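You operate a simulated robot arm through the tools that you are given. There is no shell and no other tool. Be economical: measure what you need, move in short steps, check, and stop when the job is done.

Carry out the task below with a simulated robot arm. There is one attempt and no reset: what you move stays moved.

Task
On the top of the green belt, make the grey round flange and the grey pad change places.

The check looks at the end state, three seconds after you hand in, the way a careful person would. Anything else that was tipped, shoved, dropped, spilled or broken makes it a failure.

Robot
A 7-joint arm with a two-finger parallel gripper on a trunk, on a base that drives. Base frame: it is fixed to the floor where the robot stands at the start and does not move with it; the origin is under the middle of the robot, x ahead of it, y to its left, z up. Units: mm, rad, N and s.
With the tool pointing down near the work surface it reaches from about 200 to 720 mm from the robot's upright axis, wherever it stands. Its first joint turns from -2.897 to 2.897 rad. Payload 1.57 kg.
The TCP is the grasp point between the finger pads, 30 mm short of the fingertips. In the tool frame z runs along the fingers and y along their closing line. The gripper opens to 110 mm. The fingers are 24 mm wide and 12 mm thick; the gripper's body (48 by 112 mm) begins 78 mm behind the TCP.
Orientation is that of the tool frame in the base frame, as a unit quaternion [x, y, z, w]. With the fingers straight down and closing along the base's y, the tool's x points along the base's -x, its y along +y and its z along -z.

Tools
- The arm moves only by the tool arm_command. Its argument "steps" is a list of rows, each a list of 3 entries, a list of its own where there are three numbers: the turn, a rotation vector about the tool's x, y, z in rad, then the shift along the tool's x, y, z in cm, then the gripper command, from -1 (shut) to 1 (fully open), values between in proportion. In form: [[[wx, wy, wz], [tx, ty, tz], claw], ...]. A call has 1 to 8 rows; each row is the pose to reach, as a shift and turn from the pose commanded when the call began, along the tool's axes at that moment. A row lasts 0.2 s, in which the tool goes at most 50 mm and 0.15 rad; a call with a longer step from one row to the next is refused whole, and so is a gripper value outside its range. A pose out of reach is approached as far as the arm can. The call stops where the force on the tool passes 40 N (or 10 N more than at its start, if that is more) or the arm is blocked; 0.2 s more then pass. Each finger travels about 45 mm/s and halts on what it meets, pressing with about 28 N; the grip force reading is that of the motor and also rises with nothing between the fingers. The clock runs only during rows and for 0.2 s after the last one: add rows that repeat a pose to give the fingers time. It gives the time, the measured TCP pose, the force on the tool (base axes), the opening and the grip force at its end, in the units of the frame above (readings bear some noise), and new pictures: "views" is both (left out), scene, wrist or none.
- Cameras (640 x 400 px; columns grow to the right, rows downward): "scene" is now at [19.9, 127.2, 1592.7]; the picture's right is [-0.33, -0.94, 0.00], its down [-0.63, 0.22, -0.75] and it looks along [0.71, -0.25, -0.66] (base axes); focal length 286 px, centre (320, 200). "wrist" rides on the gripper at [70, 16, -141] in the tool frame; the picture's right is [-0.23, 0.97, 0.00], its down [-0.86, -0.20, -0.48] and it looks along [-0.47, -0.11, 0.88] (tool axes); focal length 222 px, centre (320, 200). There is no depth. A picture from a camera that has moved, and an enlarged one, comes with that camera's place and axes in the base frame and with its lens.
- move_column(by): slides the trunk up (or, below 0, down) by that many mm; the arm and the scene camera ride with it, the base frame stays. It gives what a move gives, with no picture.
- roll_base(legs): drives the robot by 1 to 6 legs, each [ahead, turn to the left] in mm and rad, along the robot's own axes; the way and the turn of a leg run together, so that a leg with both is an arc; at most 1500 mm and 3.142 rad a leg. The arm and the cameras ride along, it lands a little off, and it stops where it bumps. It gives what a move gives, and a new picture of the scene camera.
- aim_head(pan, tilt): turns the head with the scene camera to pan (to the left, within 2.705 rad either way) and tilt (down, from -0.506 to 1.204), counted from straight ahead of the robot. It gives what a move gives, and a new picture of the scene camera.
- inspect(camera, box): a new picture of the part [left, top, right, bottom] of that camera's present view, enlarged. The clock stands still meanwhile.
- job_done(): hands the job in; it is judged then, once.

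Go step by step. Nothing tells you exact positions but the pictures and the camera data: compare them with the known pose of the tool, close in by small moves and look again before you grip or let go. The budget is 165 turns and 170 pictures, counting those below and the enlarged ones. Unless the task says otherwise, let go and move clear before handing in, and close with one line.

The tools are called after "Call:" by a JSON object that holds its "api" and its "payload". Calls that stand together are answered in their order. arm_command: Moves the arm, as the interface text tells. Its arguments: {"type":"object","properties":{"steps":{"type":"array"},"views":{"type":"string","enum":["both","scene","wrist","none"]}},"required":["steps"]} The other tools are called the same way: move_column (by) slides the trunk up or down; roll_base (legs) drives the base; aim_head (pan, tilt) turns the head that bears the scene camera; inspect (camera, box) takes an enlarged picture of a part of a camera's view; job_done () hands the job in.

At the start:

```text
time: 0.0
position: [474.0, -66.1, 1244.4]
tool_rot: [0.0, 1.0, 0.0, 0.0]
ft_force: [0.0, 0.3, -0.1]
width: 110.0
gripper_force: 0.1
trunk travel left (down, up): [-525.0, 65.0]
robot x, y, heading: [1.7, 1.9, -0.005]
head pan, tilt: [-0.335, 0.726]
```

scene: 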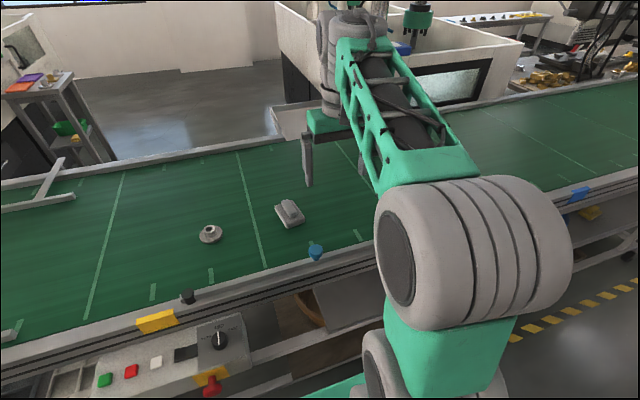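
wrist: 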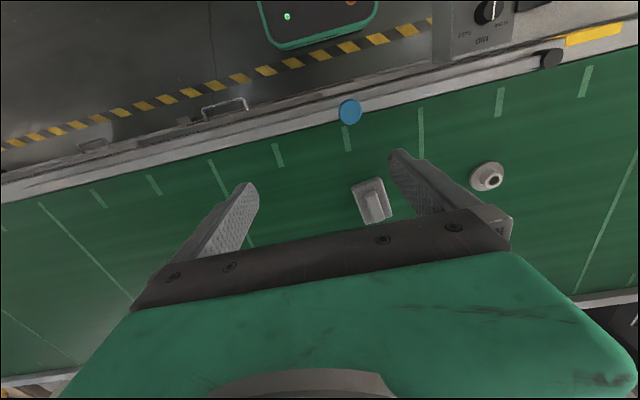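

The grey flange looks to be near (668, 247) and the grey pad near (675, 5), both on the belt. I'll enlarge both views to measure them better.

Call:
{"api": "inspect", "payload": {"camera": "scene", "box": [170, 170, 330, 270]}}

Call:
{"api": "inspect", "payload": {"camera": "wrist", "box": [340, 110, 532, 230]}}

Call:
{"api": "aim_head", "payload": {"pan": 0.2, "tilt": 1.1}}

```text
4.00 times, centred on (250, 220) of scene
camera zoom: at [19.9, 127.2, 1592.7], right [-0.33, -0.94, 0.0], down [-0.63, 0.22, -0.75], along [0.71, -0.25, -0.66], focal length 1144 px, centre (600, 120)
```

zoom: 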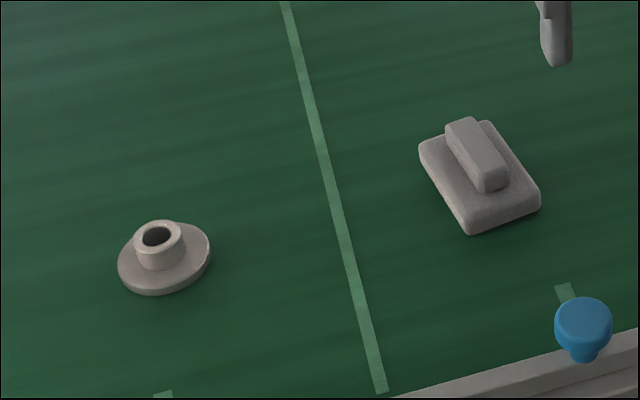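

```text
3.33 times, centred on (436, 170) of wrist
camera zoom: at [404.9, -50.4, 1385.6], right [0.23, 0.97, 0.0], down [0.85, -0.2, 0.48], along [0.47, -0.11, -0.88], focal length 740 px, centre (-67, 300)
```

zoom: 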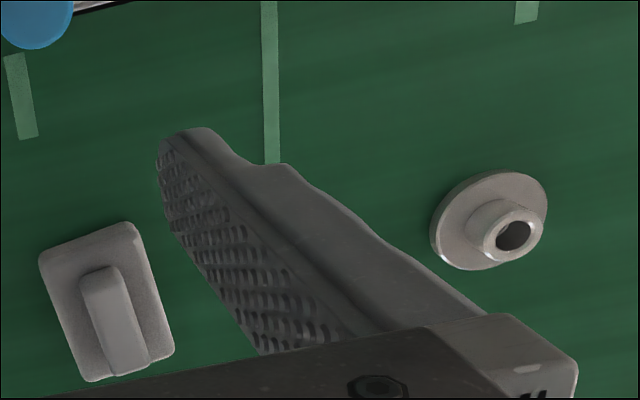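

```text
time: 1.0
position: [473.0, -66.6, 1245.0]
tool_rot: [0.001, 1.0, 0.0, 0.0]
ft_force: [0.7, -1.1, 0.2]
width: 110.3
gripper_force: 0.1
trunk travel left (down, up): [-525.0, 65.0]
robot x, y, heading: [2.4, 3.6, -0.002]
head pan, tilt: [0.201, 1.1]
camera scene: at [2.6, 167.3, 1565.0], right [0.2, -0.98, 0.0], down [-0.87, -0.18, -0.45], along [0.45, 0.09, -0.89], focal length 286 px, centre (320, 200)
```

scene: 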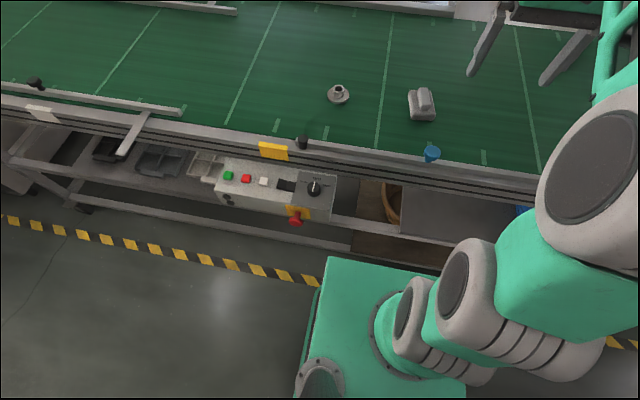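

The flange is about 714 mm from the axis, at the limit of reach, and there is clearance in front of the base. I'll roll ahead a little.

Call:
{"api": "roll_base", "payload": {"legs": [[50, 0]]}}

```text
time: 1.9
position: [524.6, -66.6, 1243.5]
tool_rot: [0.001, 1.0, 0.0, -0.001]
ft_force: [-0.1, 0.3, -0.3]
width: 110.0
gripper_force: 0.0
trunk travel left (down, up): [-525.0, 65.0]
robot x, y, heading: [50.3, 1.2, -0.002]
head pan, tilt: [0.201, 1.1]
camera scene: at [54.3, 167.3, 1565.0], right [0.2, -0.98, 0.0], down [-0.87, -0.18, -0.45], along [0.44, 0.09, -0.89], focal length 286 px, centre (320, 200)
```

scene: 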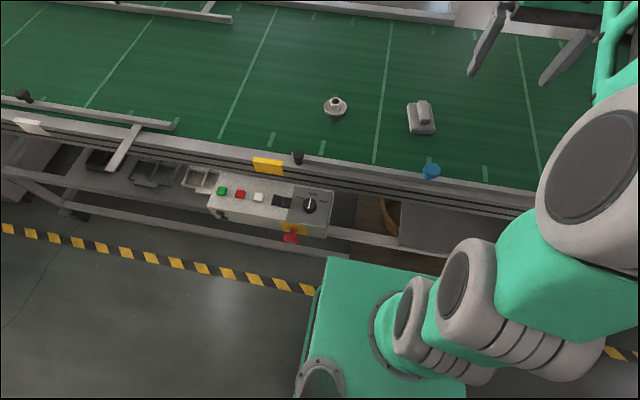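

Rolled 50 mm. Now the pad estimates to (667, 3) and the flange to (660, 248). I'll move the tool over the pad, staying high, to look with the wrist camera.

Call:
{"api": "arm_command", "payload": {"steps": [[[0, 0, 0], [-2.8, 1.4, 2.8], 1], [[0, 0, 0], [-5.6, 2.8, 5.6], 1], [[0, 0, 0], [-8.4, 4.2, 8.4], 1], [[0, 0, 0], [-11.2, 5.6, 11.2], 1], [[0, 0, 0], [-14.2, 6.96, 14.3], 1], [[0, 0, 0], [-14.2, 6.96, 14.3], 1]], "views": "both"}}

Call:
{"api": "inspect", "payload": {"camera": "wrist", "box": [224, 80, 416, 200]}}

```text
time: 3.3
position: [665.4, 2.6, 1102.7]
tool_rot: [0.001, 1.0, 0.0, 0.0]
ft_force: [1.2, -0.2, -0.2]
width: 109.9
gripper_force: 0.1
trunk travel left (down, up): [-525.0, 65.0]
robot x, y, heading: [51.3, 3.5, -0.002]
head pan, tilt: [0.201, 1.1]
camera scene: at [53.5, 167.4, 1565.0], right [0.2, -0.98, 0.0], down [-0.87, -0.18, -0.45], along [0.44, 0.09, -0.89], focal length 286 px, centre (320, 200)
camera wrist: at [596.3, 17.8, 1243.2], right [0.23, 0.97, 0.0], down [0.85, -0.2, 0.48], along [0.47, -0.11, -0.88], focal length 222 px, centre (320, 200)
```

scene: 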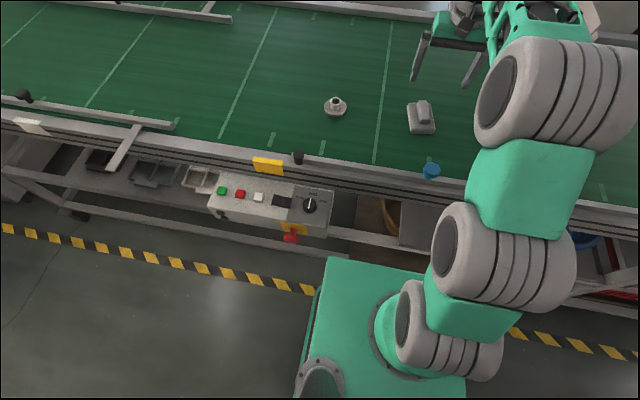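
wrist: 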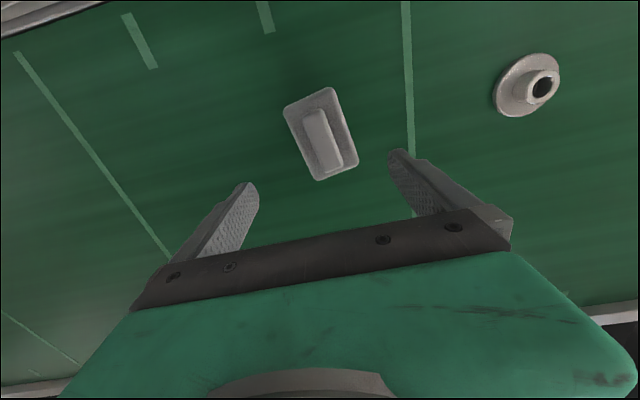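

```text
3.33 times, centred on (320, 140) of wrist
camera zoom: at [596.3, 17.8, 1243.2], right [0.23, 0.97, 0.0], down [0.85, -0.2, 0.48], along [0.47, -0.11, -0.88], focal length 740 px, centre (320, 400)
```

zoom: 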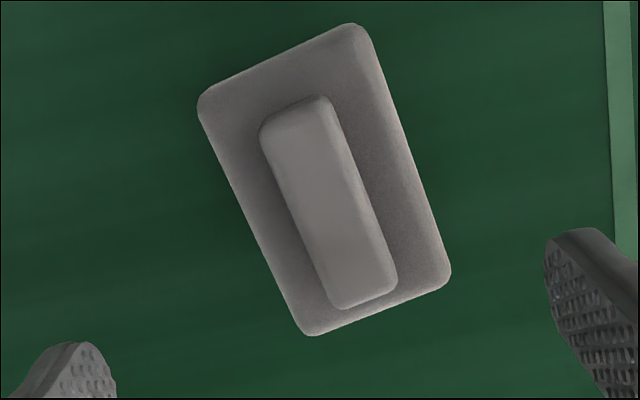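

The pad's centre is about (662, 7), with its long axis turned about +0.15 rad from x and a raised bar roughly 25 mm wide on top. I'll turn the tool to match and come lower.

Call:
{"api": "arm_command", "payload": {"steps": [[[0, 0, -0.075], [0.2, 0.2, 2.5], 1], [[0, 0, -0.15], [0.4, 0.44, 5.3], 1], [[0, 0, -0.15], [0.4, 0.44, 5.3], 1]], "views": "wrist"}}

Call:
{"api": "inspect", "payload": {"camera": "wrist", "box": [224, 100, 416, 220]}}

Call:
{"api": "inspect", "payload": {"camera": "scene", "box": [300, 60, 460, 160]}}

```text
time: 4.1
position: [662.0, 7.2, 1049.0]
tool_rot: [-0.074, 0.997, 0.0, 0.0]
ft_force: [-0.5, -0.1, 1.7]
width: 109.9
gripper_force: 0.0
trunk travel left (down, up): [-525.0, 65.0]
robot x, y, heading: [50.9, 2.5, -0.001]
head pan, tilt: [0.201, 1.1]
camera wrist: at [590.6, 12.2, 1189.6], right [0.08, 1.0, 0.0], down [0.88, -0.07, 0.48], along [0.48, -0.04, -0.88], focal length 222 px, centre (320, 200)
```

wrist: 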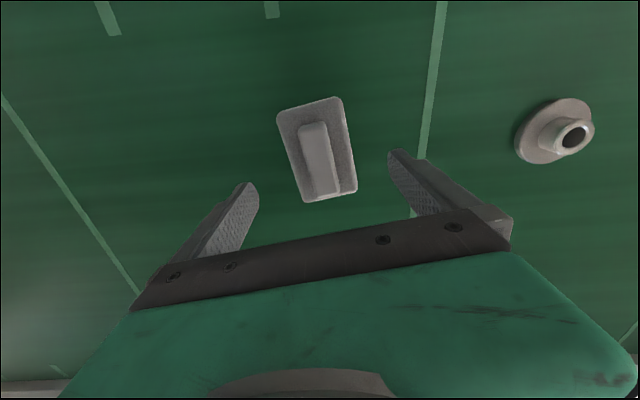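

```text
3.33 times, centred on (320, 160) of wrist
camera zoom: at [590.6, 12.2, 1189.6], right [0.08, 1.0, 0.0], down [0.88, -0.07, 0.48], along [0.48, -0.04, -0.88], focal length 740 px, centre (320, 333)
```

zoom: 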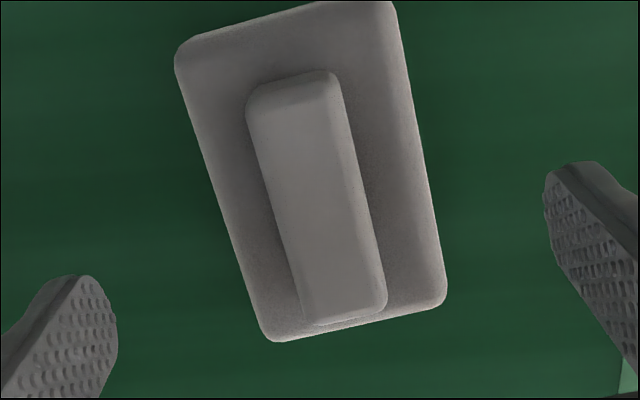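

```text
4.00 times, centred on (380, 110) of scene
camera zoom: at [53.4, 167.4, 1565.0], right [0.2, -0.98, 0.0], down [-0.87, -0.18, -0.45], along [0.44, 0.09, -0.89], focal length 1144 px, centre (80, 560)
```

zoom: 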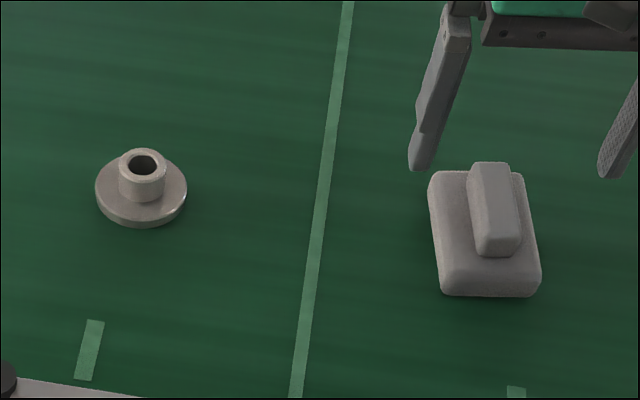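

Pad centre confirmed at (660, 7), yaw 0.148, and the fingers straddle it. I'll descend to just above the lower plate, then look.

Call:
{"api": "arm_command", "payload": {"steps": [[[0, 0, 0], [0.2, 0, 1.8], 0.4], [[0, 0, 0], [0.2, 0, 3.9], 0.2], [[0, 0, 0], [0.2, 0, 3.9], 0.2]], "views": "wrist"}}

Call:
{"api": "inspect", "payload": {"camera": "scene", "box": [380, 70, 476, 130]}}

```text
time: 4.9
position: [661.0, 6.6, 1009.9]
tool_rot: [-0.073, 0.997, 0.0, -0.001]
ft_force: [0.1, 0.6, 0.0]
width: 65.9
gripper_force: 0.0
trunk travel left (down, up): [-525.0, 65.0]
robot x, y, heading: [48.5, 5.1, 0.004]
head pan, tilt: [0.201, 1.1]
camera wrist: at [590.1, 12.3, 1150.7], right [0.08, 1.0, 0.0], down [0.88, -0.07, 0.48], along [0.48, -0.04, -0.88], focal length 222 px, centre (320, 200)
```

wrist: 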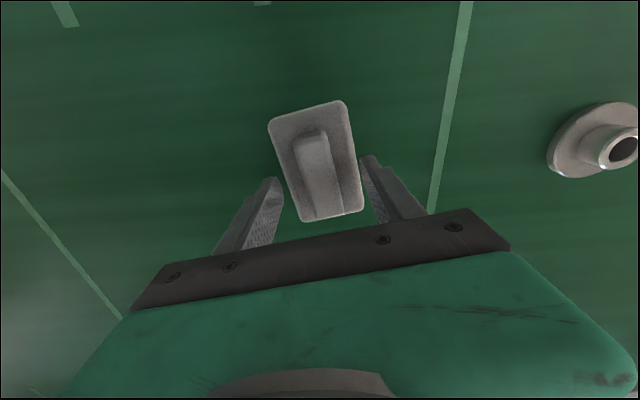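

```text
6.67 times, centred on (428, 100) of scene
camera zoom: at [53.4, 167.4, 1565.0], right [0.2, -0.98, 0.0], down [-0.87, -0.18, -0.45], along [0.44, 0.09, -0.89], focal length 1907 px, centre (-400, 867)
```

zoom: 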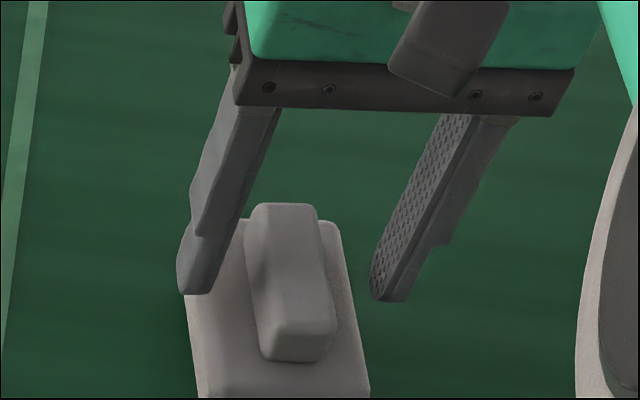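

The fingers straddle the bar with their tips at about z = 980. I'll narrow a little and lower until the tips are just above the plate or touch it lightly.

Call:
{"api": "arm_command", "payload": {"steps": [[[0, 0, 0], [0, 0, 0], -0.15], [[0, 0, 0], [0, 0, 0.3], -0.15], [[0, 0, 0], [0, 0, 0.5], -0.15], [[0, 0, 0], [0, 0, 0.7], -0.15], [[0, 0, 0], [0, 0, 0.7], -0.15]], "views": "wrist"}}

Call:
{"api": "inspect", "payload": {"camera": "scene", "box": [380, 70, 476, 130]}}

```text
time: 6.1
position: [659.6, 7.2, 1004.5]
tool_rot: [-0.073, 0.997, 0.0, 0.0]
ft_force: [-1.1, -0.6, 9.5]
width: 46.8
gripper_force: 0.0
trunk travel left (down, up): [-525.0, 65.0]
robot x, y, heading: [53.9, 2.2, -0.001]
head pan, tilt: [0.201, 1.1]
camera wrist: at [589.2, 12.3, 1144.3], right [0.08, 1.0, 0.0], down [0.87, -0.07, 0.48], along [0.48, -0.04, -0.88], focal length 222 px, centre (320, 200)
```

wrist: 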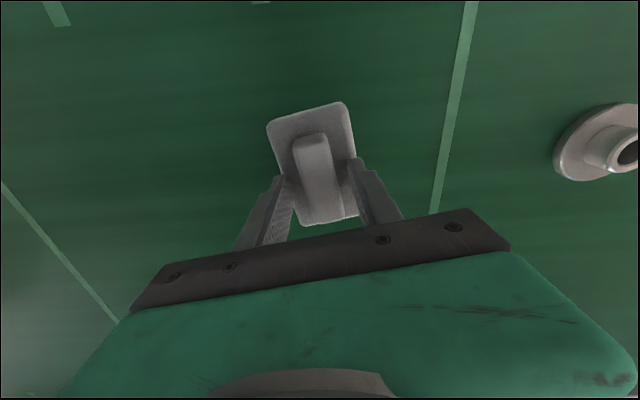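

```text
6.67 times, centred on (428, 100) of scene
camera zoom: at [52.5, 167.2, 1565.2], right [0.2, -0.98, 0.0], down [-0.87, -0.18, -0.45], along [0.45, 0.09, -0.89], focal length 1907 px, centre (-400, 867)
```

zoom: 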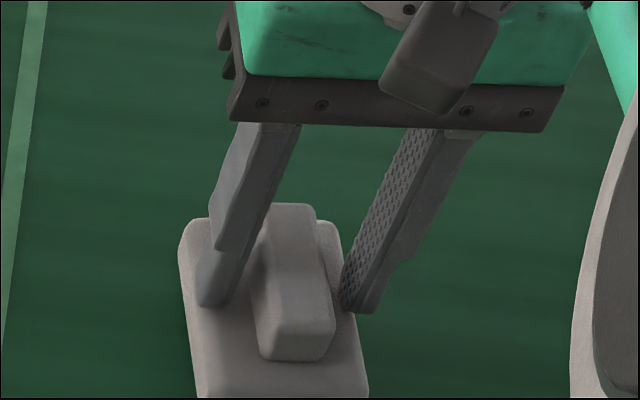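

The tips touch the plate lightly at TCP z of about 1004.5. I'll back off 2 mm and close on the bar.

Call:
{"api": "arm_command", "payload": {"steps": [[[0, 0, 0], [0, 0, -0.3], -0.15], [[0, 0, 0], [0, 0, -0.3], -1], [[0, 0, 0], [0, 0, -0.3], -1], [[0, 0, 0], [0, 0, -0.3], -1], [[0, 0, 0], [0, 0, -0.3], -1]], "views": "wrist"}}

Call:
{"api": "inspect", "payload": {"camera": "scene", "box": [380, 70, 476, 130]}}

```text
time: 7.3
position: [661.8, 6.4, 1006.1]
tool_rot: [-0.073, 0.997, 0.0, 0.0]
ft_force: [0.7, 0.2, -0.7]
width: 24.9
gripper_force: 27.6
trunk travel left (down, up): [-525.0, 65.0]
robot x, y, heading: [50.8, 1.2, -0.003]
head pan, tilt: [0.201, 1.1]
camera wrist: at [589.8, 12.5, 1146.4], right [0.08, 1.0, 0.0], down [0.88, -0.07, 0.48], along [0.48, -0.04, -0.88], focal length 222 px, centre (320, 200)
```

wrist: 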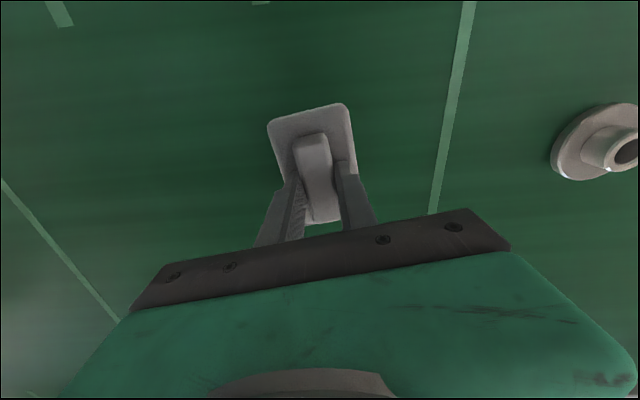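

```text
6.67 times, centred on (428, 100) of scene
camera zoom: at [53.4, 167.4, 1565.0], right [0.2, -0.98, 0.0], down [-0.87, -0.18, -0.45], along [0.44, 0.09, -0.89], focal length 1907 px, centre (-400, 867)
```

zoom: 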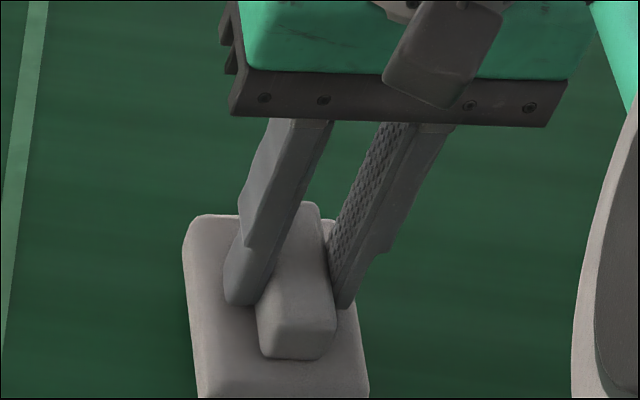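

The bar is gripped at 24.9 mm. I'll lift 40 mm and check that it holds.

Call:
{"api": "arm_command", "payload": {"steps": [[[0, 0, 0], [0, 0, -1], -1], [[0, 0, 0], [0, 0, -2.5], -1], [[0, 0, 0], [0, 0, -4], -1], [[0, 0, 0], [0, 0, -4], -1]], "views": "both"}}

```text
time: 8.3
position: [660.9, 6.8, 1046.4]
tool_rot: [-0.074, 0.997, 0.0, 0.0]
ft_force: [0.1, 0.4, -0.1]
width: 24.8
gripper_force: 28.0
trunk travel left (down, up): [-525.0, 65.0]
robot x, y, heading: [50.2, 3.9, -0.002]
head pan, tilt: [0.201, 1.1]
camera scene: at [53.4, 167.4, 1565.0], right [0.2, -0.98, 0.0], down [-0.87, -0.18, -0.45], along [0.44, 0.09, -0.89], focal length 286 px, centre (320, 200)
camera wrist: at [590.1, 11.9, 1185.8], right [0.08, 1.0, 0.0], down [0.88, -0.07, 0.48], along [0.48, -0.04, -0.88], focal length 222 px, centre (320, 200)
```

scene: 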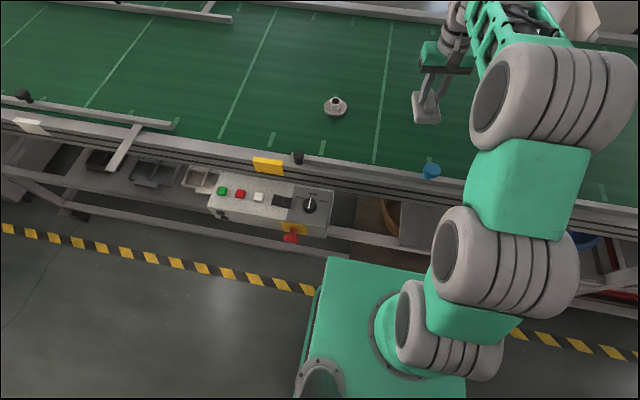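
wrist: 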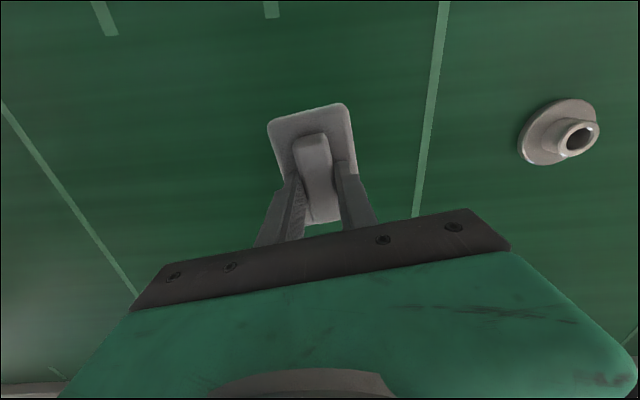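

The pad is held securely. I'll park it temporarily on empty belt around (661, -123).

Call:
{"api": "arm_command", "payload": {"steps": [[[0, 0, 0], [0.48, -3.2, 0], -1], [[0, 0, 0], [0.96, -6.4, 0], -1], [[0, 0, 0], [1.44, -9.6, 0], -1], [[0, 0, 0], [1.92, -12.86, 0], -1], [[0, 0, 0], [1.92, -12.86, 1.5], -1], [[0, 0, 0], [1.92, -12.86, 3], -1], [[0, 0, 0], [1.92, -12.86, 3.7], -1], [[0, 0, 0], [1.92, -12.86, 3.7], -1]], "views": "both"}}

```text
time: 10.1
position: [660.8, -123.9, 1009.8]
tool_rot: [-0.074, 0.997, 0.0, -0.001]
ft_force: [-0.5, 0.5, -1.0]
width: 24.9
gripper_force: 27.7
trunk travel left (down, up): [-525.0, 65.0]
robot x, y, heading: [49.9, 3.1, 0.003]
head pan, tilt: [0.201, 1.1]
camera scene: at [53.4, 167.4, 1565.0], right [0.2, -0.98, 0.0], down [-0.87, -0.18, -0.45], along [0.44, 0.09, -0.89], focal length 286 px, centre (320, 200)
camera wrist: at [590.0, -118.2, 1150.1], right [0.08, 1.0, 0.0], down [0.88, -0.07, 0.48], along [0.48, -0.04, -0.88], focal length 222 px, centre (320, 200)
```

scene: 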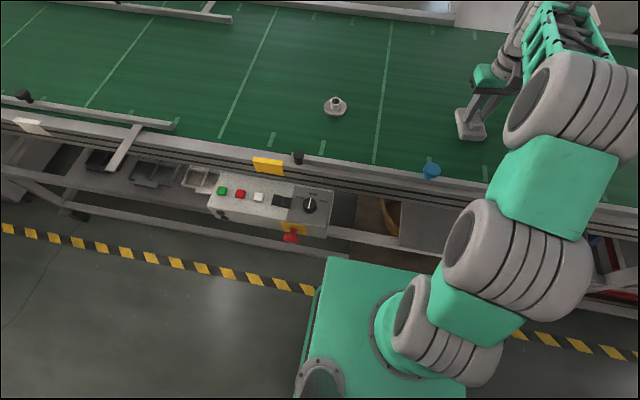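
wrist: 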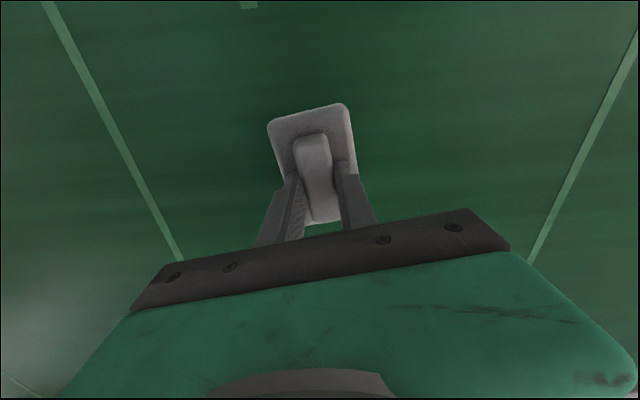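

The pad is a few mm above the belt. I'll lower it slowly to touch.

Call:
{"api": "arm_command", "payload": {"steps": [[[0, 0, 0], [0, 0, 0.2], -1], [[0, 0, 0], [0, 0, 0.3], -1], [[0, 0, 0], [0, 0, 0.4], -1], [[0, 0, 0], [0, 0, 0.4], -1]], "views": "none"}}

```text
time: 11.1
position: [660.0, -124.1, 1005.4]
tool_rot: [-0.075, 0.997, 0.0, 0.0]
ft_force: [0.0, 0.6, 0.0]
width: 24.5
gripper_force: 27.7
trunk travel left (down, up): [-525.0, 65.0]
robot x, y, heading: [48.2, 0.9, 0.002]
head pan, tilt: [0.201, 1.1]
```

There's no contact force yet, so I'll go on 1 mm at a time.

Call:
{"api": "arm_command", "payload": {"steps": [[[0, 0, 0], [0, 0, 0.1], -1], [[0, 0, 0], [0, 0, 0.15], -1], [[0, 0, 0], [0, 0, 0.15], -1]], "views": "none"}}

```text
time: 11.9
position: [659.1, -122.8, 1006.7]
tool_rot: [-0.074, 0.997, 0.001, 0.001]
ft_force: [0.1, -0.3, 10.8]
width: 24.8
gripper_force: 28.0
trunk travel left (down, up): [-525.0, 65.0]
robot x, y, heading: [51.2, -0.5, 0.002]
head pan, tilt: [0.201, 1.1]
```

Contact at 10.8 N, so the pad is on the belt. I'll open partway, then rise.

Call:
{"api": "arm_command", "payload": {"steps": [[[0, 0, 0], [0, 0, -0.1], -0.1], [[0, 0, 0], [0, 0, -0.1], -0.1], [[0, 0, 0], [0, 0, -0.1], -0.1], [[0, 0, 0], [0, 0, -3], -0.1], [[0, 0, 0], [0, 0, -6], 0.3], [[0, 0, 0], [0, 0, -8], 1], [[0, 0, 0], [0, 0, -8], 1]], "views": "both"}}

Call:
{"api": "inspect", "payload": {"camera": "wrist", "box": [224, 90, 416, 210]}}

```text
time: 13.5
position: [659.2, -123.0, 1081.7]
tool_rot: [-0.074, 0.997, 0.001, -0.001]
ft_force: [0.2, 0.0, -0.2]
width: 110.1
gripper_force: 0.2
trunk travel left (down, up): [-525.0, 65.0]
robot x, y, heading: [49.3, 2.8, -0.003]
head pan, tilt: [0.201, 1.1]
camera scene: at [53.3, 167.3, 1565.0], right [0.2, -0.98, 0.0], down [-0.87, -0.18, -0.45], along [0.44, 0.09, -0.89], focal length 286 px, centre (320, 200)
camera wrist: at [588.7, -117.9, 1223.5], right [0.08, 1.0, 0.0], down [0.88, -0.07, 0.48], along [0.48, -0.04, -0.88], focal length 222 px, centre (320, 200)
```

scene: 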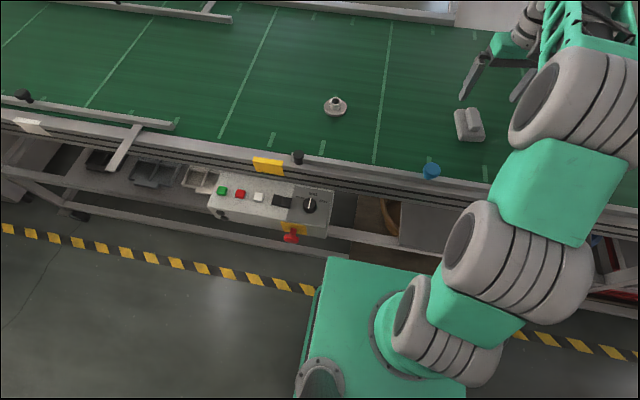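
wrist: 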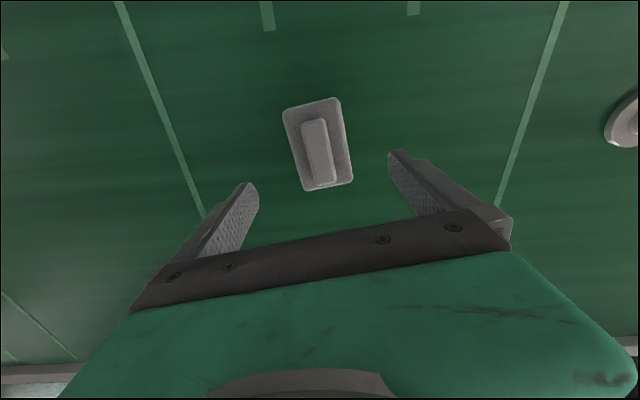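

```text
3.33 times, centred on (320, 150) of wrist
camera zoom: at [588.7, -117.9, 1223.5], right [0.08, 1.0, 0.0], down [0.88, -0.07, 0.48], along [0.48, -0.04, -0.88], focal length 740 px, centre (320, 367)
```

zoom: 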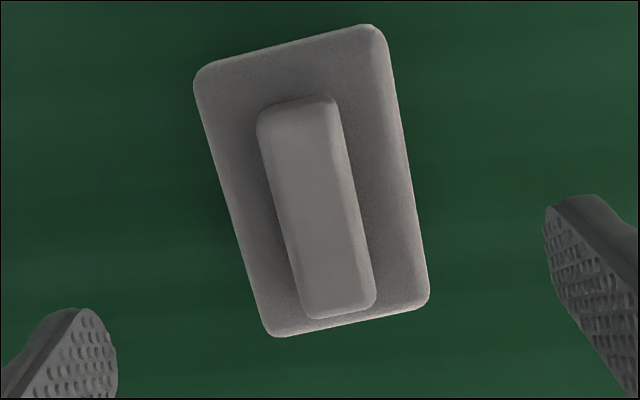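

The pad is parked at about (661, -123.5). Now I'll move over the flange near (659, 248).

Call:
{"api": "arm_command", "payload": {"steps": [[[0, 0, 0], [-0.68, 4.58, 0], 1], [[0, 0, 0], [-1.36, 9.16, 0], 1], [[0, 0, 0], [-2.05, 13.7, 0], 1], [[0, 0, 0], [-2.73, 18.3, 0], 1], [[0, 0, 0], [-3.4, 22.9, 0], 1], [[0, 0, 0], [-4.1, 27.5, 0], 1], [[0, 0, 0], [-4.78, 32.1, 0], 1], [[0, 0, 0], [-5.47, 36.7, 0], 1]], "views": "both"}}

Call:
{"api": "inspect", "payload": {"camera": "wrist", "box": [224, 90, 416, 210]}}

```text
time: 15.3
position: [660.9, 249.9, 1081.9]
tool_rot: [-0.074, 0.997, 0.0, 0.0]
ft_force: [-0.4, 0.8, -0.4]
width: 110.0
gripper_force: 0.1
trunk travel left (down, up): [-525.0, 65.0]
robot x, y, heading: [52.2, -1.5, 0.001]
head pan, tilt: [0.201, 1.1]
camera scene: at [53.5, 168.1, 1564.9], right [0.2, -0.98, 0.0], down [-0.87, -0.18, -0.45], along [0.44, 0.09, -0.89], focal length 286 px, centre (320, 200)
camera wrist: at [590.3, 255.6, 1223.3], right [0.08, 1.0, 0.0], down [0.88, -0.07, 0.48], along [0.48, -0.04, -0.88], focal length 222 px, centre (320, 200)
```

scene: 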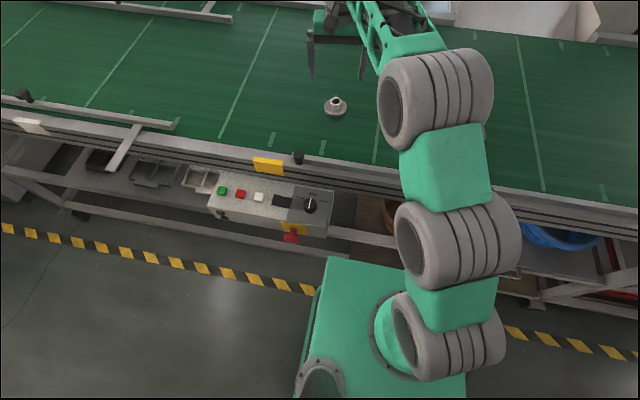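
wrist: 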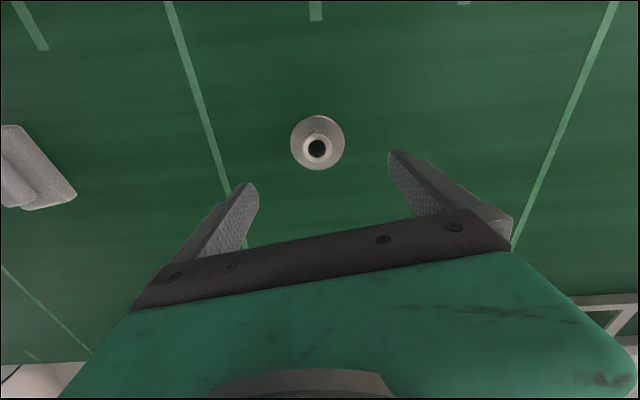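

```text
3.33 times, centred on (320, 150) of wrist
camera zoom: at [590.3, 255.6, 1223.3], right [0.08, 1.0, 0.0], down [0.88, -0.07, 0.48], along [0.48, -0.04, -0.88], focal length 740 px, centre (320, 367)
```

zoom: 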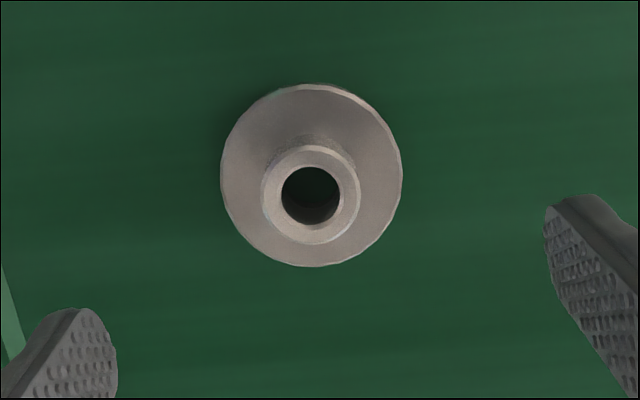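

The flange disc is 65 mm across, centred at about (657, 246.6), with a hub about 32 mm across. I'll centre over it and descend to just above the disc.

Call:
{"api": "arm_command", "payload": {"steps": [[[0, 0, 0], [0.56, -0.27, 3], 0.6], [[0, 0, 0], [0.56, -0.27, 5.5], 0.2], [[0, 0, 0], [0.56, -0.27, 7.7], 0.1], [[0, 0, 0], [0.56, -0.27, 7.7], 0.1]], "views": "wrist"}}

Call:
{"api": "inspect", "payload": {"camera": "scene", "box": [288, 60, 384, 120]}}

```text
time: 16.3
position: [656.2, 245.9, 1006.2]
tool_rot: [-0.074, 0.997, 0.0, 0.0]
ft_force: [-0.8, -0.3, -1.4]
width: 60.4
gripper_force: 0.0
trunk travel left (down, up): [-525.0, 65.0]
robot x, y, heading: [50.1, 4.8, -0.0]
head pan, tilt: [0.201, 1.1]
camera wrist: at [585.9, 250.7, 1146.3], right [0.08, 1.0, 0.0], down [0.88, -0.07, 0.48], along [0.48, -0.04, -0.88], focal length 222 px, centre (320, 200)
```

wrist: 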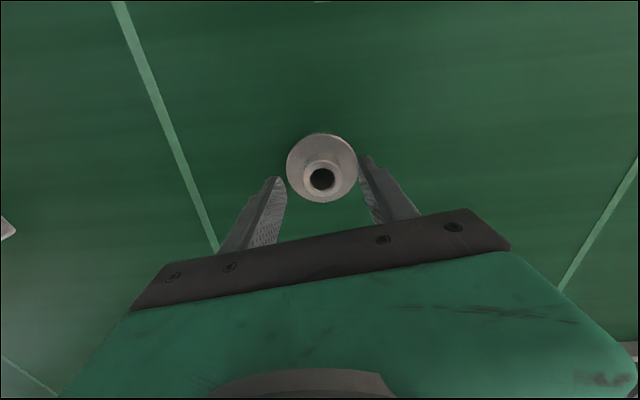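

```text
6.67 times, centred on (336, 90) of scene
camera zoom: at [53.4, 167.5, 1565.0], right [0.2, -0.98, 0.0], down [-0.87, -0.18, -0.45], along [0.44, 0.09, -0.89], focal length 1907 px, centre (213, 933)
```

zoom: 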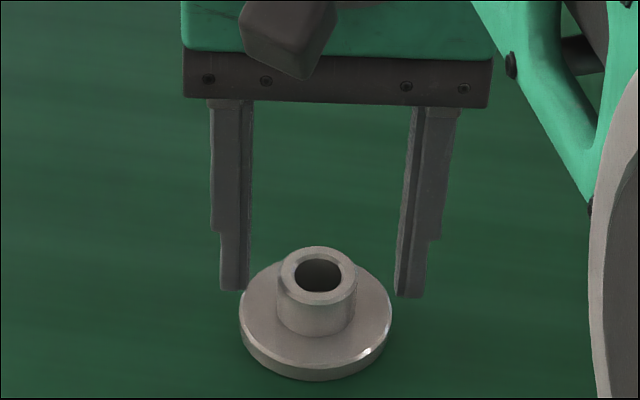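

The fingers are centred on the hub. I'll lower to near the disc.

Call:
{"api": "arm_command", "payload": {"steps": [[[0, 0, 0], [0.1, 0, 0.5], -0.1], [[0, 0, 0], [0.1, 0, 0.9], -0.1], [[0, 0, 0], [0.1, 0, 1.1], -0.1], [[0, 0, 0], [0.1, 0, 1.1], -0.1]], "views": "none"}}

Call:
{"api": "inspect", "payload": {"camera": "scene", "box": [288, 60, 384, 120]}}

```text
time: 17.3
position: [655.0, 244.0, 994.8]
tool_rot: [-0.074, 0.997, 0.0, 0.001]
ft_force: [-0.4, 0.4, 0.4]
width: 49.3
gripper_force: 0.1
trunk travel left (down, up): [-525.0, 65.0]
robot x, y, heading: [51.5, 4.3, -0.001]
head pan, tilt: [0.201, 1.1]
```

```text
6.67 times, centred on (336, 90) of scene
camera zoom: at [53.4, 167.5, 1565.0], right [0.2, -0.98, 0.0], down [-0.87, -0.18, -0.45], along [0.44, 0.09, -0.89], focal length 1907 px, centre (213, 933)
```

zoom: 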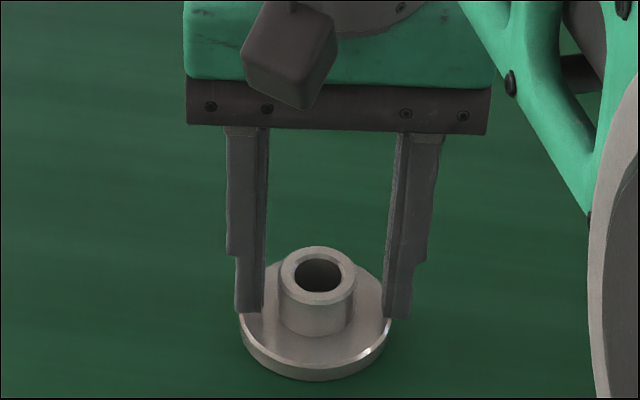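

The tips sit a few mm above the disc on both sides of the hub. I'll lower 2 mm and close.

Call:
{"api": "arm_command", "payload": {"steps": [[[0, 0, 0], [0, 0, 0.2], -0.1], [[0, 0, 0], [0, 0, 0.2], -1], [[0, 0, 0], [0, 0, 0.2], -1], [[0, 0, 0], [0, 0, 0.2], -1]], "views": "wrist"}}

Call:
{"api": "inspect", "payload": {"camera": "scene", "box": [288, 60, 384, 120]}}

```text
time: 18.3
position: [655.2, 244.7, 994.5]
tool_rot: [-0.074, 0.997, 0.0, 0.0]
ft_force: [-0.2, 0.6, 1.1]
width: 32.8
gripper_force: 28.0
trunk travel left (down, up): [-525.0, 65.0]
robot x, y, heading: [51.1, 4.0, -0.001]
head pan, tilt: [0.201, 1.1]
camera wrist: at [584.7, 249.7, 1133.8], right [0.08, 1.0, 0.0], down [0.88, -0.07, 0.48], along [0.48, -0.04, -0.88], focal length 222 px, centre (320, 200)
```

wrist: 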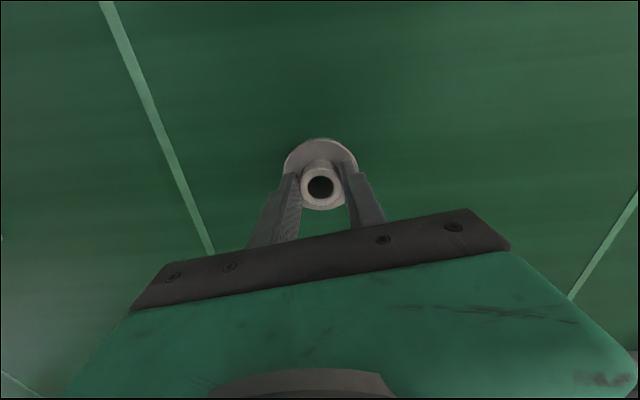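

```text
6.67 times, centred on (336, 90) of scene
camera zoom: at [53.2, 167.6, 1565.0], right [0.2, -0.98, 0.0], down [-0.87, -0.18, -0.45], along [0.44, 0.09, -0.89], focal length 1907 px, centre (213, 933)
```

zoom: 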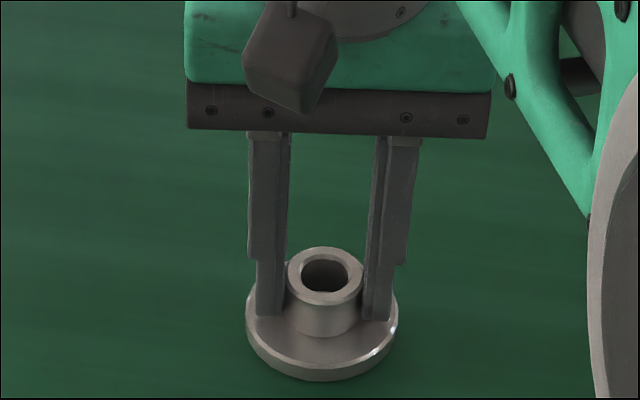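

The hub is gripped at 32.8 mm. I'll lift 50 mm and check.

Call:
{"api": "arm_command", "payload": {"steps": [[[0, 0, 0], [0, 0, -1], -1], [[0, 0, 0], [0, 0, -3], -1], [[0, 0, 0], [0, 0, -5], -1], [[0, 0, 0], [0, 0, -5], -1]], "views": "scene"}}

```text
time: 19.3
position: [654.9, 245.2, 1042.6]
tool_rot: [-0.074, 0.997, 0.0, 0.0]
ft_force: [-0.3, -0.1, -0.5]
width: 32.8
gripper_force: 27.8
trunk travel left (down, up): [-525.0, 65.0]
robot x, y, heading: [54.2, 4.2, 0.003]
head pan, tilt: [0.201, 1.1]
camera scene: at [53.5, 167.5, 1565.0], right [0.2, -0.98, 0.0], down [-0.87, -0.18, -0.45], along [0.44, 0.09, -0.89], focal length 286 px, centre (320, 200)
```

scene: 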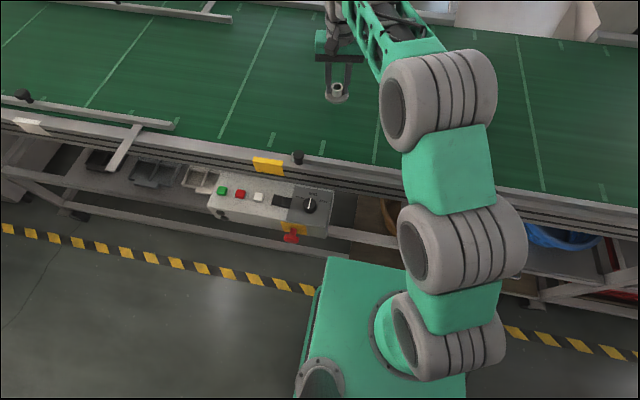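

The flange is held. I'll carry it to the pad's old place at (660, 7) and start lowering.

Call:
{"api": "arm_command", "payload": {"steps": [[[0, 0, 0], [0.51, -3.92, 0], -1], [[0, 0, 0], [1.03, -7.84, 0], -1], [[0, 0, 0], [1.54, -11.76, 0], -1], [[0, 0, 0], [2.05, -15.68, 0], -1], [[0, 0, 0], [2.57, -19.6, 0], -1], [[0, 0, 0], [3.08, -23.52, 0], -1], [[0, 0, 0], [3.08, -23.52, 2.5], -1], [[0, 0, 0], [3.08, -23.52, 4.2], -1]], "views": "both"}}

```text
time: 21.1
position: [657.7, 6.1, 1002.3]
tool_rot: [-0.075, 0.997, 0.0, 0.0]
ft_force: [-0.5, -0.7, -1.2]
width: 33.0
gripper_force: 28.4
trunk travel left (down, up): [-525.0, 65.0]
robot x, y, heading: [50.3, 2.8, 0.002]
head pan, tilt: [0.201, 1.1]
camera scene: at [53.7, 167.6, 1565.0], right [0.2, -0.98, 0.0], down [-0.87, -0.18, -0.45], along [0.44, 0.09, -0.89], focal length 286 px, centre (320, 200)
camera wrist: at [587.2, 11.7, 1142.4], right [0.08, 1.0, 0.0], down [0.88, -0.07, 0.48], along [0.48, -0.04, -0.88], focal length 222 px, centre (320, 200)
```

scene: 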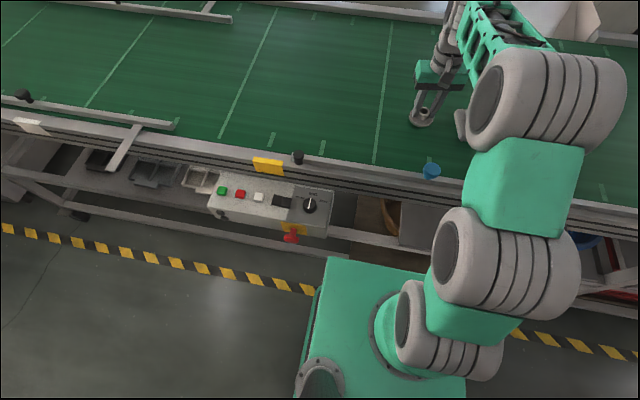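
wrist: 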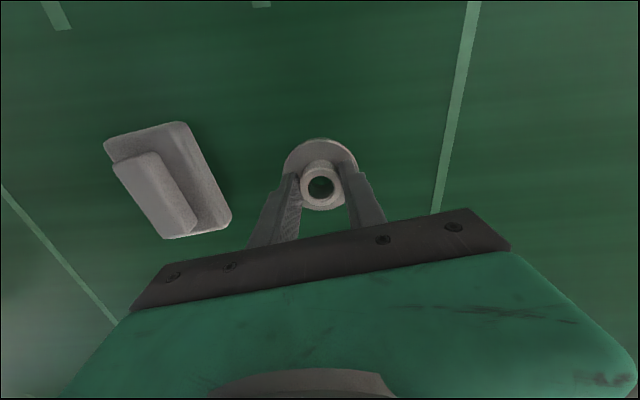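

The flange is about 8 mm above the belt. I'll make a small correction and lower to contact.

Call:
{"api": "arm_command", "payload": {"steps": [[[0, 0, 0], [-0.16, 0.06, 0.3], -1], [[0, 0, 0], [-0.16, 0.06, 0.5], -1], [[0, 0, 0], [-0.16, 0.06, 0.65], -1], [[0, 0, 0], [-0.16, 0.06, 0.75], -1], [[0, 0, 0], [-0.16, 0.06, 0.75], -1]], "views": "none"}}

```text
time: 22.3
position: [660.5, 7.9, 994.4]
tool_rot: [-0.074, 0.997, 0.0, -0.001]
ft_force: [-1.1, -0.2, -1.7]
width: 32.8
gripper_force: 28.0
trunk travel left (down, up): [-525.0, 65.0]
robot x, y, heading: [55.5, 3.8, 0.001]
head pan, tilt: [0.201, 1.1]
```

No contact yet, so I'll lower another millimetre or so.

Call:
{"api": "arm_command", "payload": {"steps": [[[0, 0, 0], [0, 0, 0.1], -1], [[0, 0, 0], [0, 0, 0.15], -1], [[0, 0, 0], [0, 0, 0.15], -1]], "views": "none"}}

```text
time: 23.1
position: [659.9, 8.0, 993.4]
tool_rot: [-0.073, 0.997, 0.0, 0.0]
ft_force: [-3.2, -2.5, 5.6]
width: 32.5
gripper_force: 27.5
trunk travel left (down, up): [-525.0, 65.0]
robot x, y, heading: [52.1, 1.2, 0.002]
head pan, tilt: [0.201, 1.1]
```

Contact. I'll open to 50 mm, rise, and look.

Call:
{"api": "arm_command", "payload": {"steps": [[[0, 0, 0], [0, 0, 0], -0.1], [[0, 0, 0], [0, 0, 0], -0.1], [[0, 0, 0], [0, 0, 0], -0.1], [[0, 0, 0], [0, 0, -3], -0.1], [[0, 0, 0], [0, 0, -6], 0.3], [[0, 0, 0], [0, 0, -8.9], 1], [[0, 0, 0], [0, 0, -8.9], 1]], "views": "scene"}}

Call:
{"api": "inspect", "payload": {"camera": "wrist", "box": [224, 90, 416, 210]}}

```text
time: 24.7
position: [660.4, 7.6, 1082.3]
tool_rot: [-0.075, 0.997, 0.0, 0.001]
ft_force: [0.5, -0.1, 0.0]
width: 110.0
gripper_force: 0.1
trunk travel left (down, up): [-525.0, 65.0]
robot x, y, heading: [51.9, 6.0, -0.001]
head pan, tilt: [0.201, 1.1]
camera scene: at [53.3, 167.4, 1565.0], right [0.2, -0.98, 0.0], down [-0.87, -0.18, -0.45], along [0.45, 0.09, -0.89], focal length 286 px, centre (320, 200)
```

scene: 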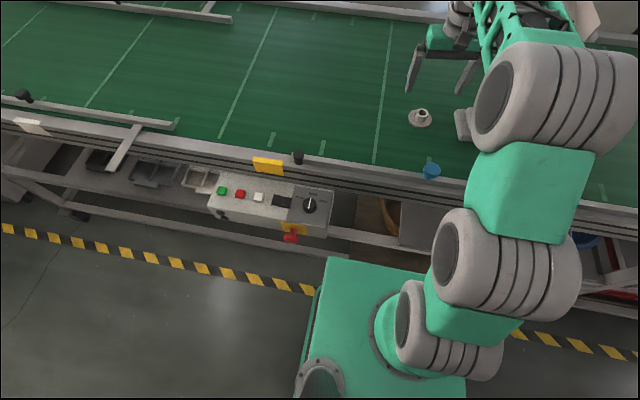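

```text
3.33 times, centred on (320, 150) of wrist
camera zoom: at [589.6, 12.8, 1222.6], right [0.08, 1.0, 0.0], down [0.88, -0.07, 0.48], along [0.48, -0.04, -0.88], focal length 740 px, centre (320, 367)
```

zoom: 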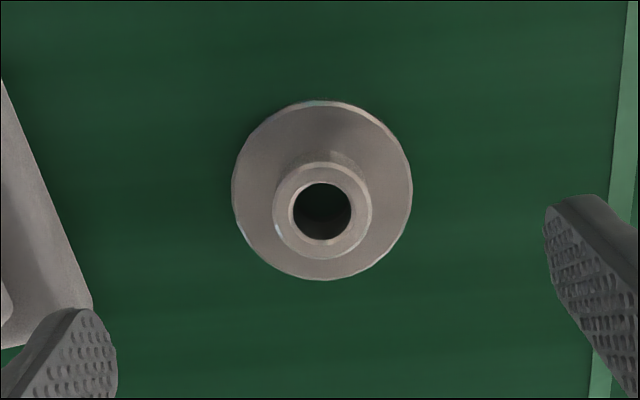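

The flange is now at (661, 7.5), right on the pad's old spot. Back to the parked pad.

Call:
{"api": "arm_command", "payload": {"steps": [[[0, 0, 0], [0.5, -3.2, 0], 1], [[0, 0, 0], [1, -6.4, 0], 0.6], [[0, 0, 0], [1.5, -9.6, 0], 0.2], [[0, 0, 0], [2.01, -12.91, 0], 0], [[0, 0, 0], [2.01, -12.91, 3], 0], [[0, 0, 0], [2.01, -12.91, 5], 0], [[0, 0, 0], [2.01, -12.91, 6.2], 0], [[0, 0, 0], [2.01, -12.91, 6.2], 0]], "views": "both"}}

Call:
{"api": "inspect", "payload": {"camera": "scene", "box": [430, 80, 526, 140]}}

```text
time: 26.5
position: [660.8, -122.4, 1019.4]
tool_rot: [-0.074, 0.997, 0.0, 0.0]
ft_force: [-0.1, 0.4, -1.0]
width: 54.9
gripper_force: 0.2
trunk travel left (down, up): [-525.0, 65.0]
robot x, y, heading: [49.6, 2.3, 0.001]
head pan, tilt: [0.201, 1.1]
camera scene: at [53.4, 167.4, 1565.0], right [0.2, -0.98, 0.0], down [-0.87, -0.18, -0.45], along [0.44, 0.09, -0.89], focal length 286 px, centre (320, 200)
camera wrist: at [589.2, -116.8, 1159.8], right [0.08, 1.0, 0.0], down [0.88, -0.07, 0.48], along [0.48, -0.04, -0.88], focal length 222 px, centre (320, 200)
```

scene: 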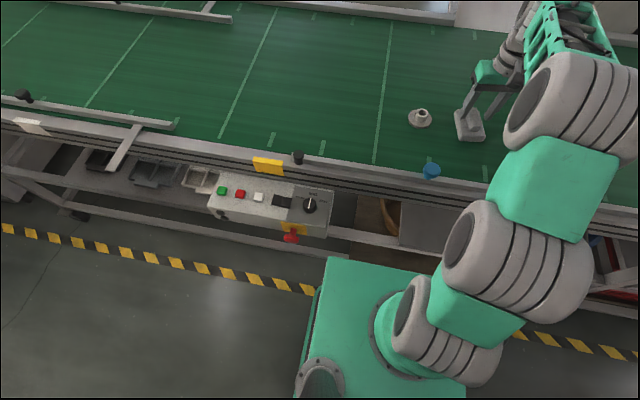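
wrist: 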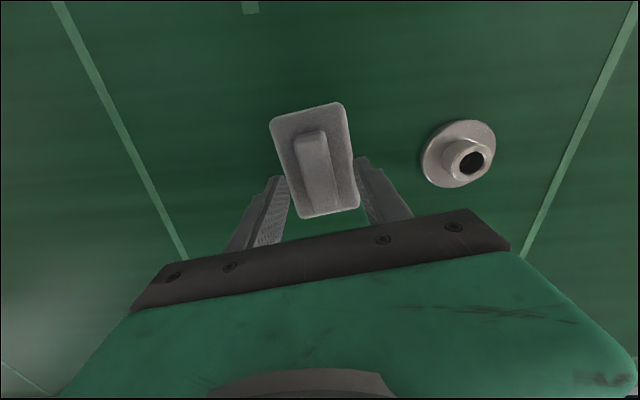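

```text
6.67 times, centred on (478, 110) of scene
camera zoom: at [53.4, 167.4, 1565.0], right [0.2, -0.98, 0.0], down [-0.87, -0.18, -0.45], along [0.44, 0.09, -0.89], focal length 1907 px, centre (-733, 800)
```

zoom: 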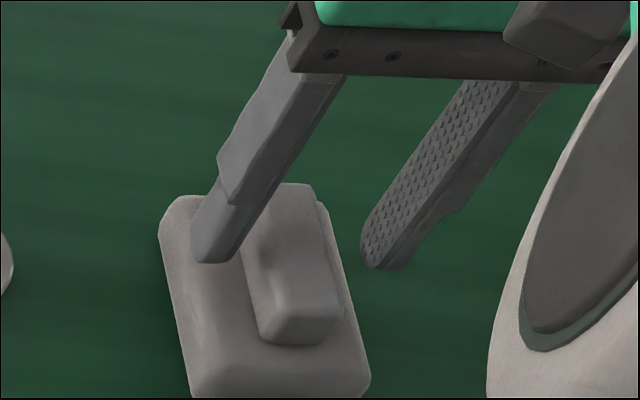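

The fingers straddle the bar again. I'll lower 13 mm to the earlier grip height and close.

Call:
{"api": "arm_command", "payload": {"steps": [[[0, 0, 0], [0, -0.1, 0.6], -0.1], [[0, 0, 0], [0, -0.1, 1.1], -0.1], [[0, 0, 0], [0, -0.1, 1.33], -0.1], [[0, 0, 0], [0, -0.1, 1.33], -0.1], [[0, 0, 0], [0, -0.1, 1.33], -1], [[0, 0, 0], [0, -0.1, 1.33], -1], [[0, 0, 0], [0, -0.1, 1.33], -1], [[0, 0, 0], [0, -0.1, 1.33], -1]], "views": "wrist"}}

```text
time: 28.3
position: [660.8, -124.1, 1004.8]
tool_rot: [-0.074, 0.997, 0.0, -0.001]
ft_force: [0.1, 0.6, 0.3]
width: 25.0
gripper_force: 27.7
trunk travel left (down, up): [-525.0, 65.0]
robot x, y, heading: [49.7, 2.0, 0.002]
head pan, tilt: [0.201, 1.1]
camera wrist: at [589.2, -118.6, 1146.3], right [0.08, 1.0, 0.0], down [0.88, -0.07, 0.48], along [0.48, -0.04, -0.88], focal length 222 px, centre (320, 200)
```

wrist: 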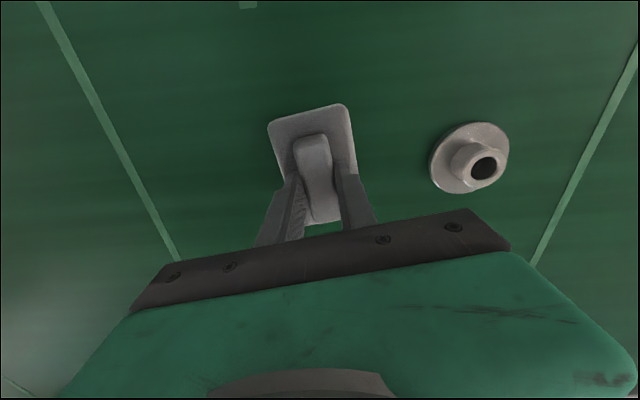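

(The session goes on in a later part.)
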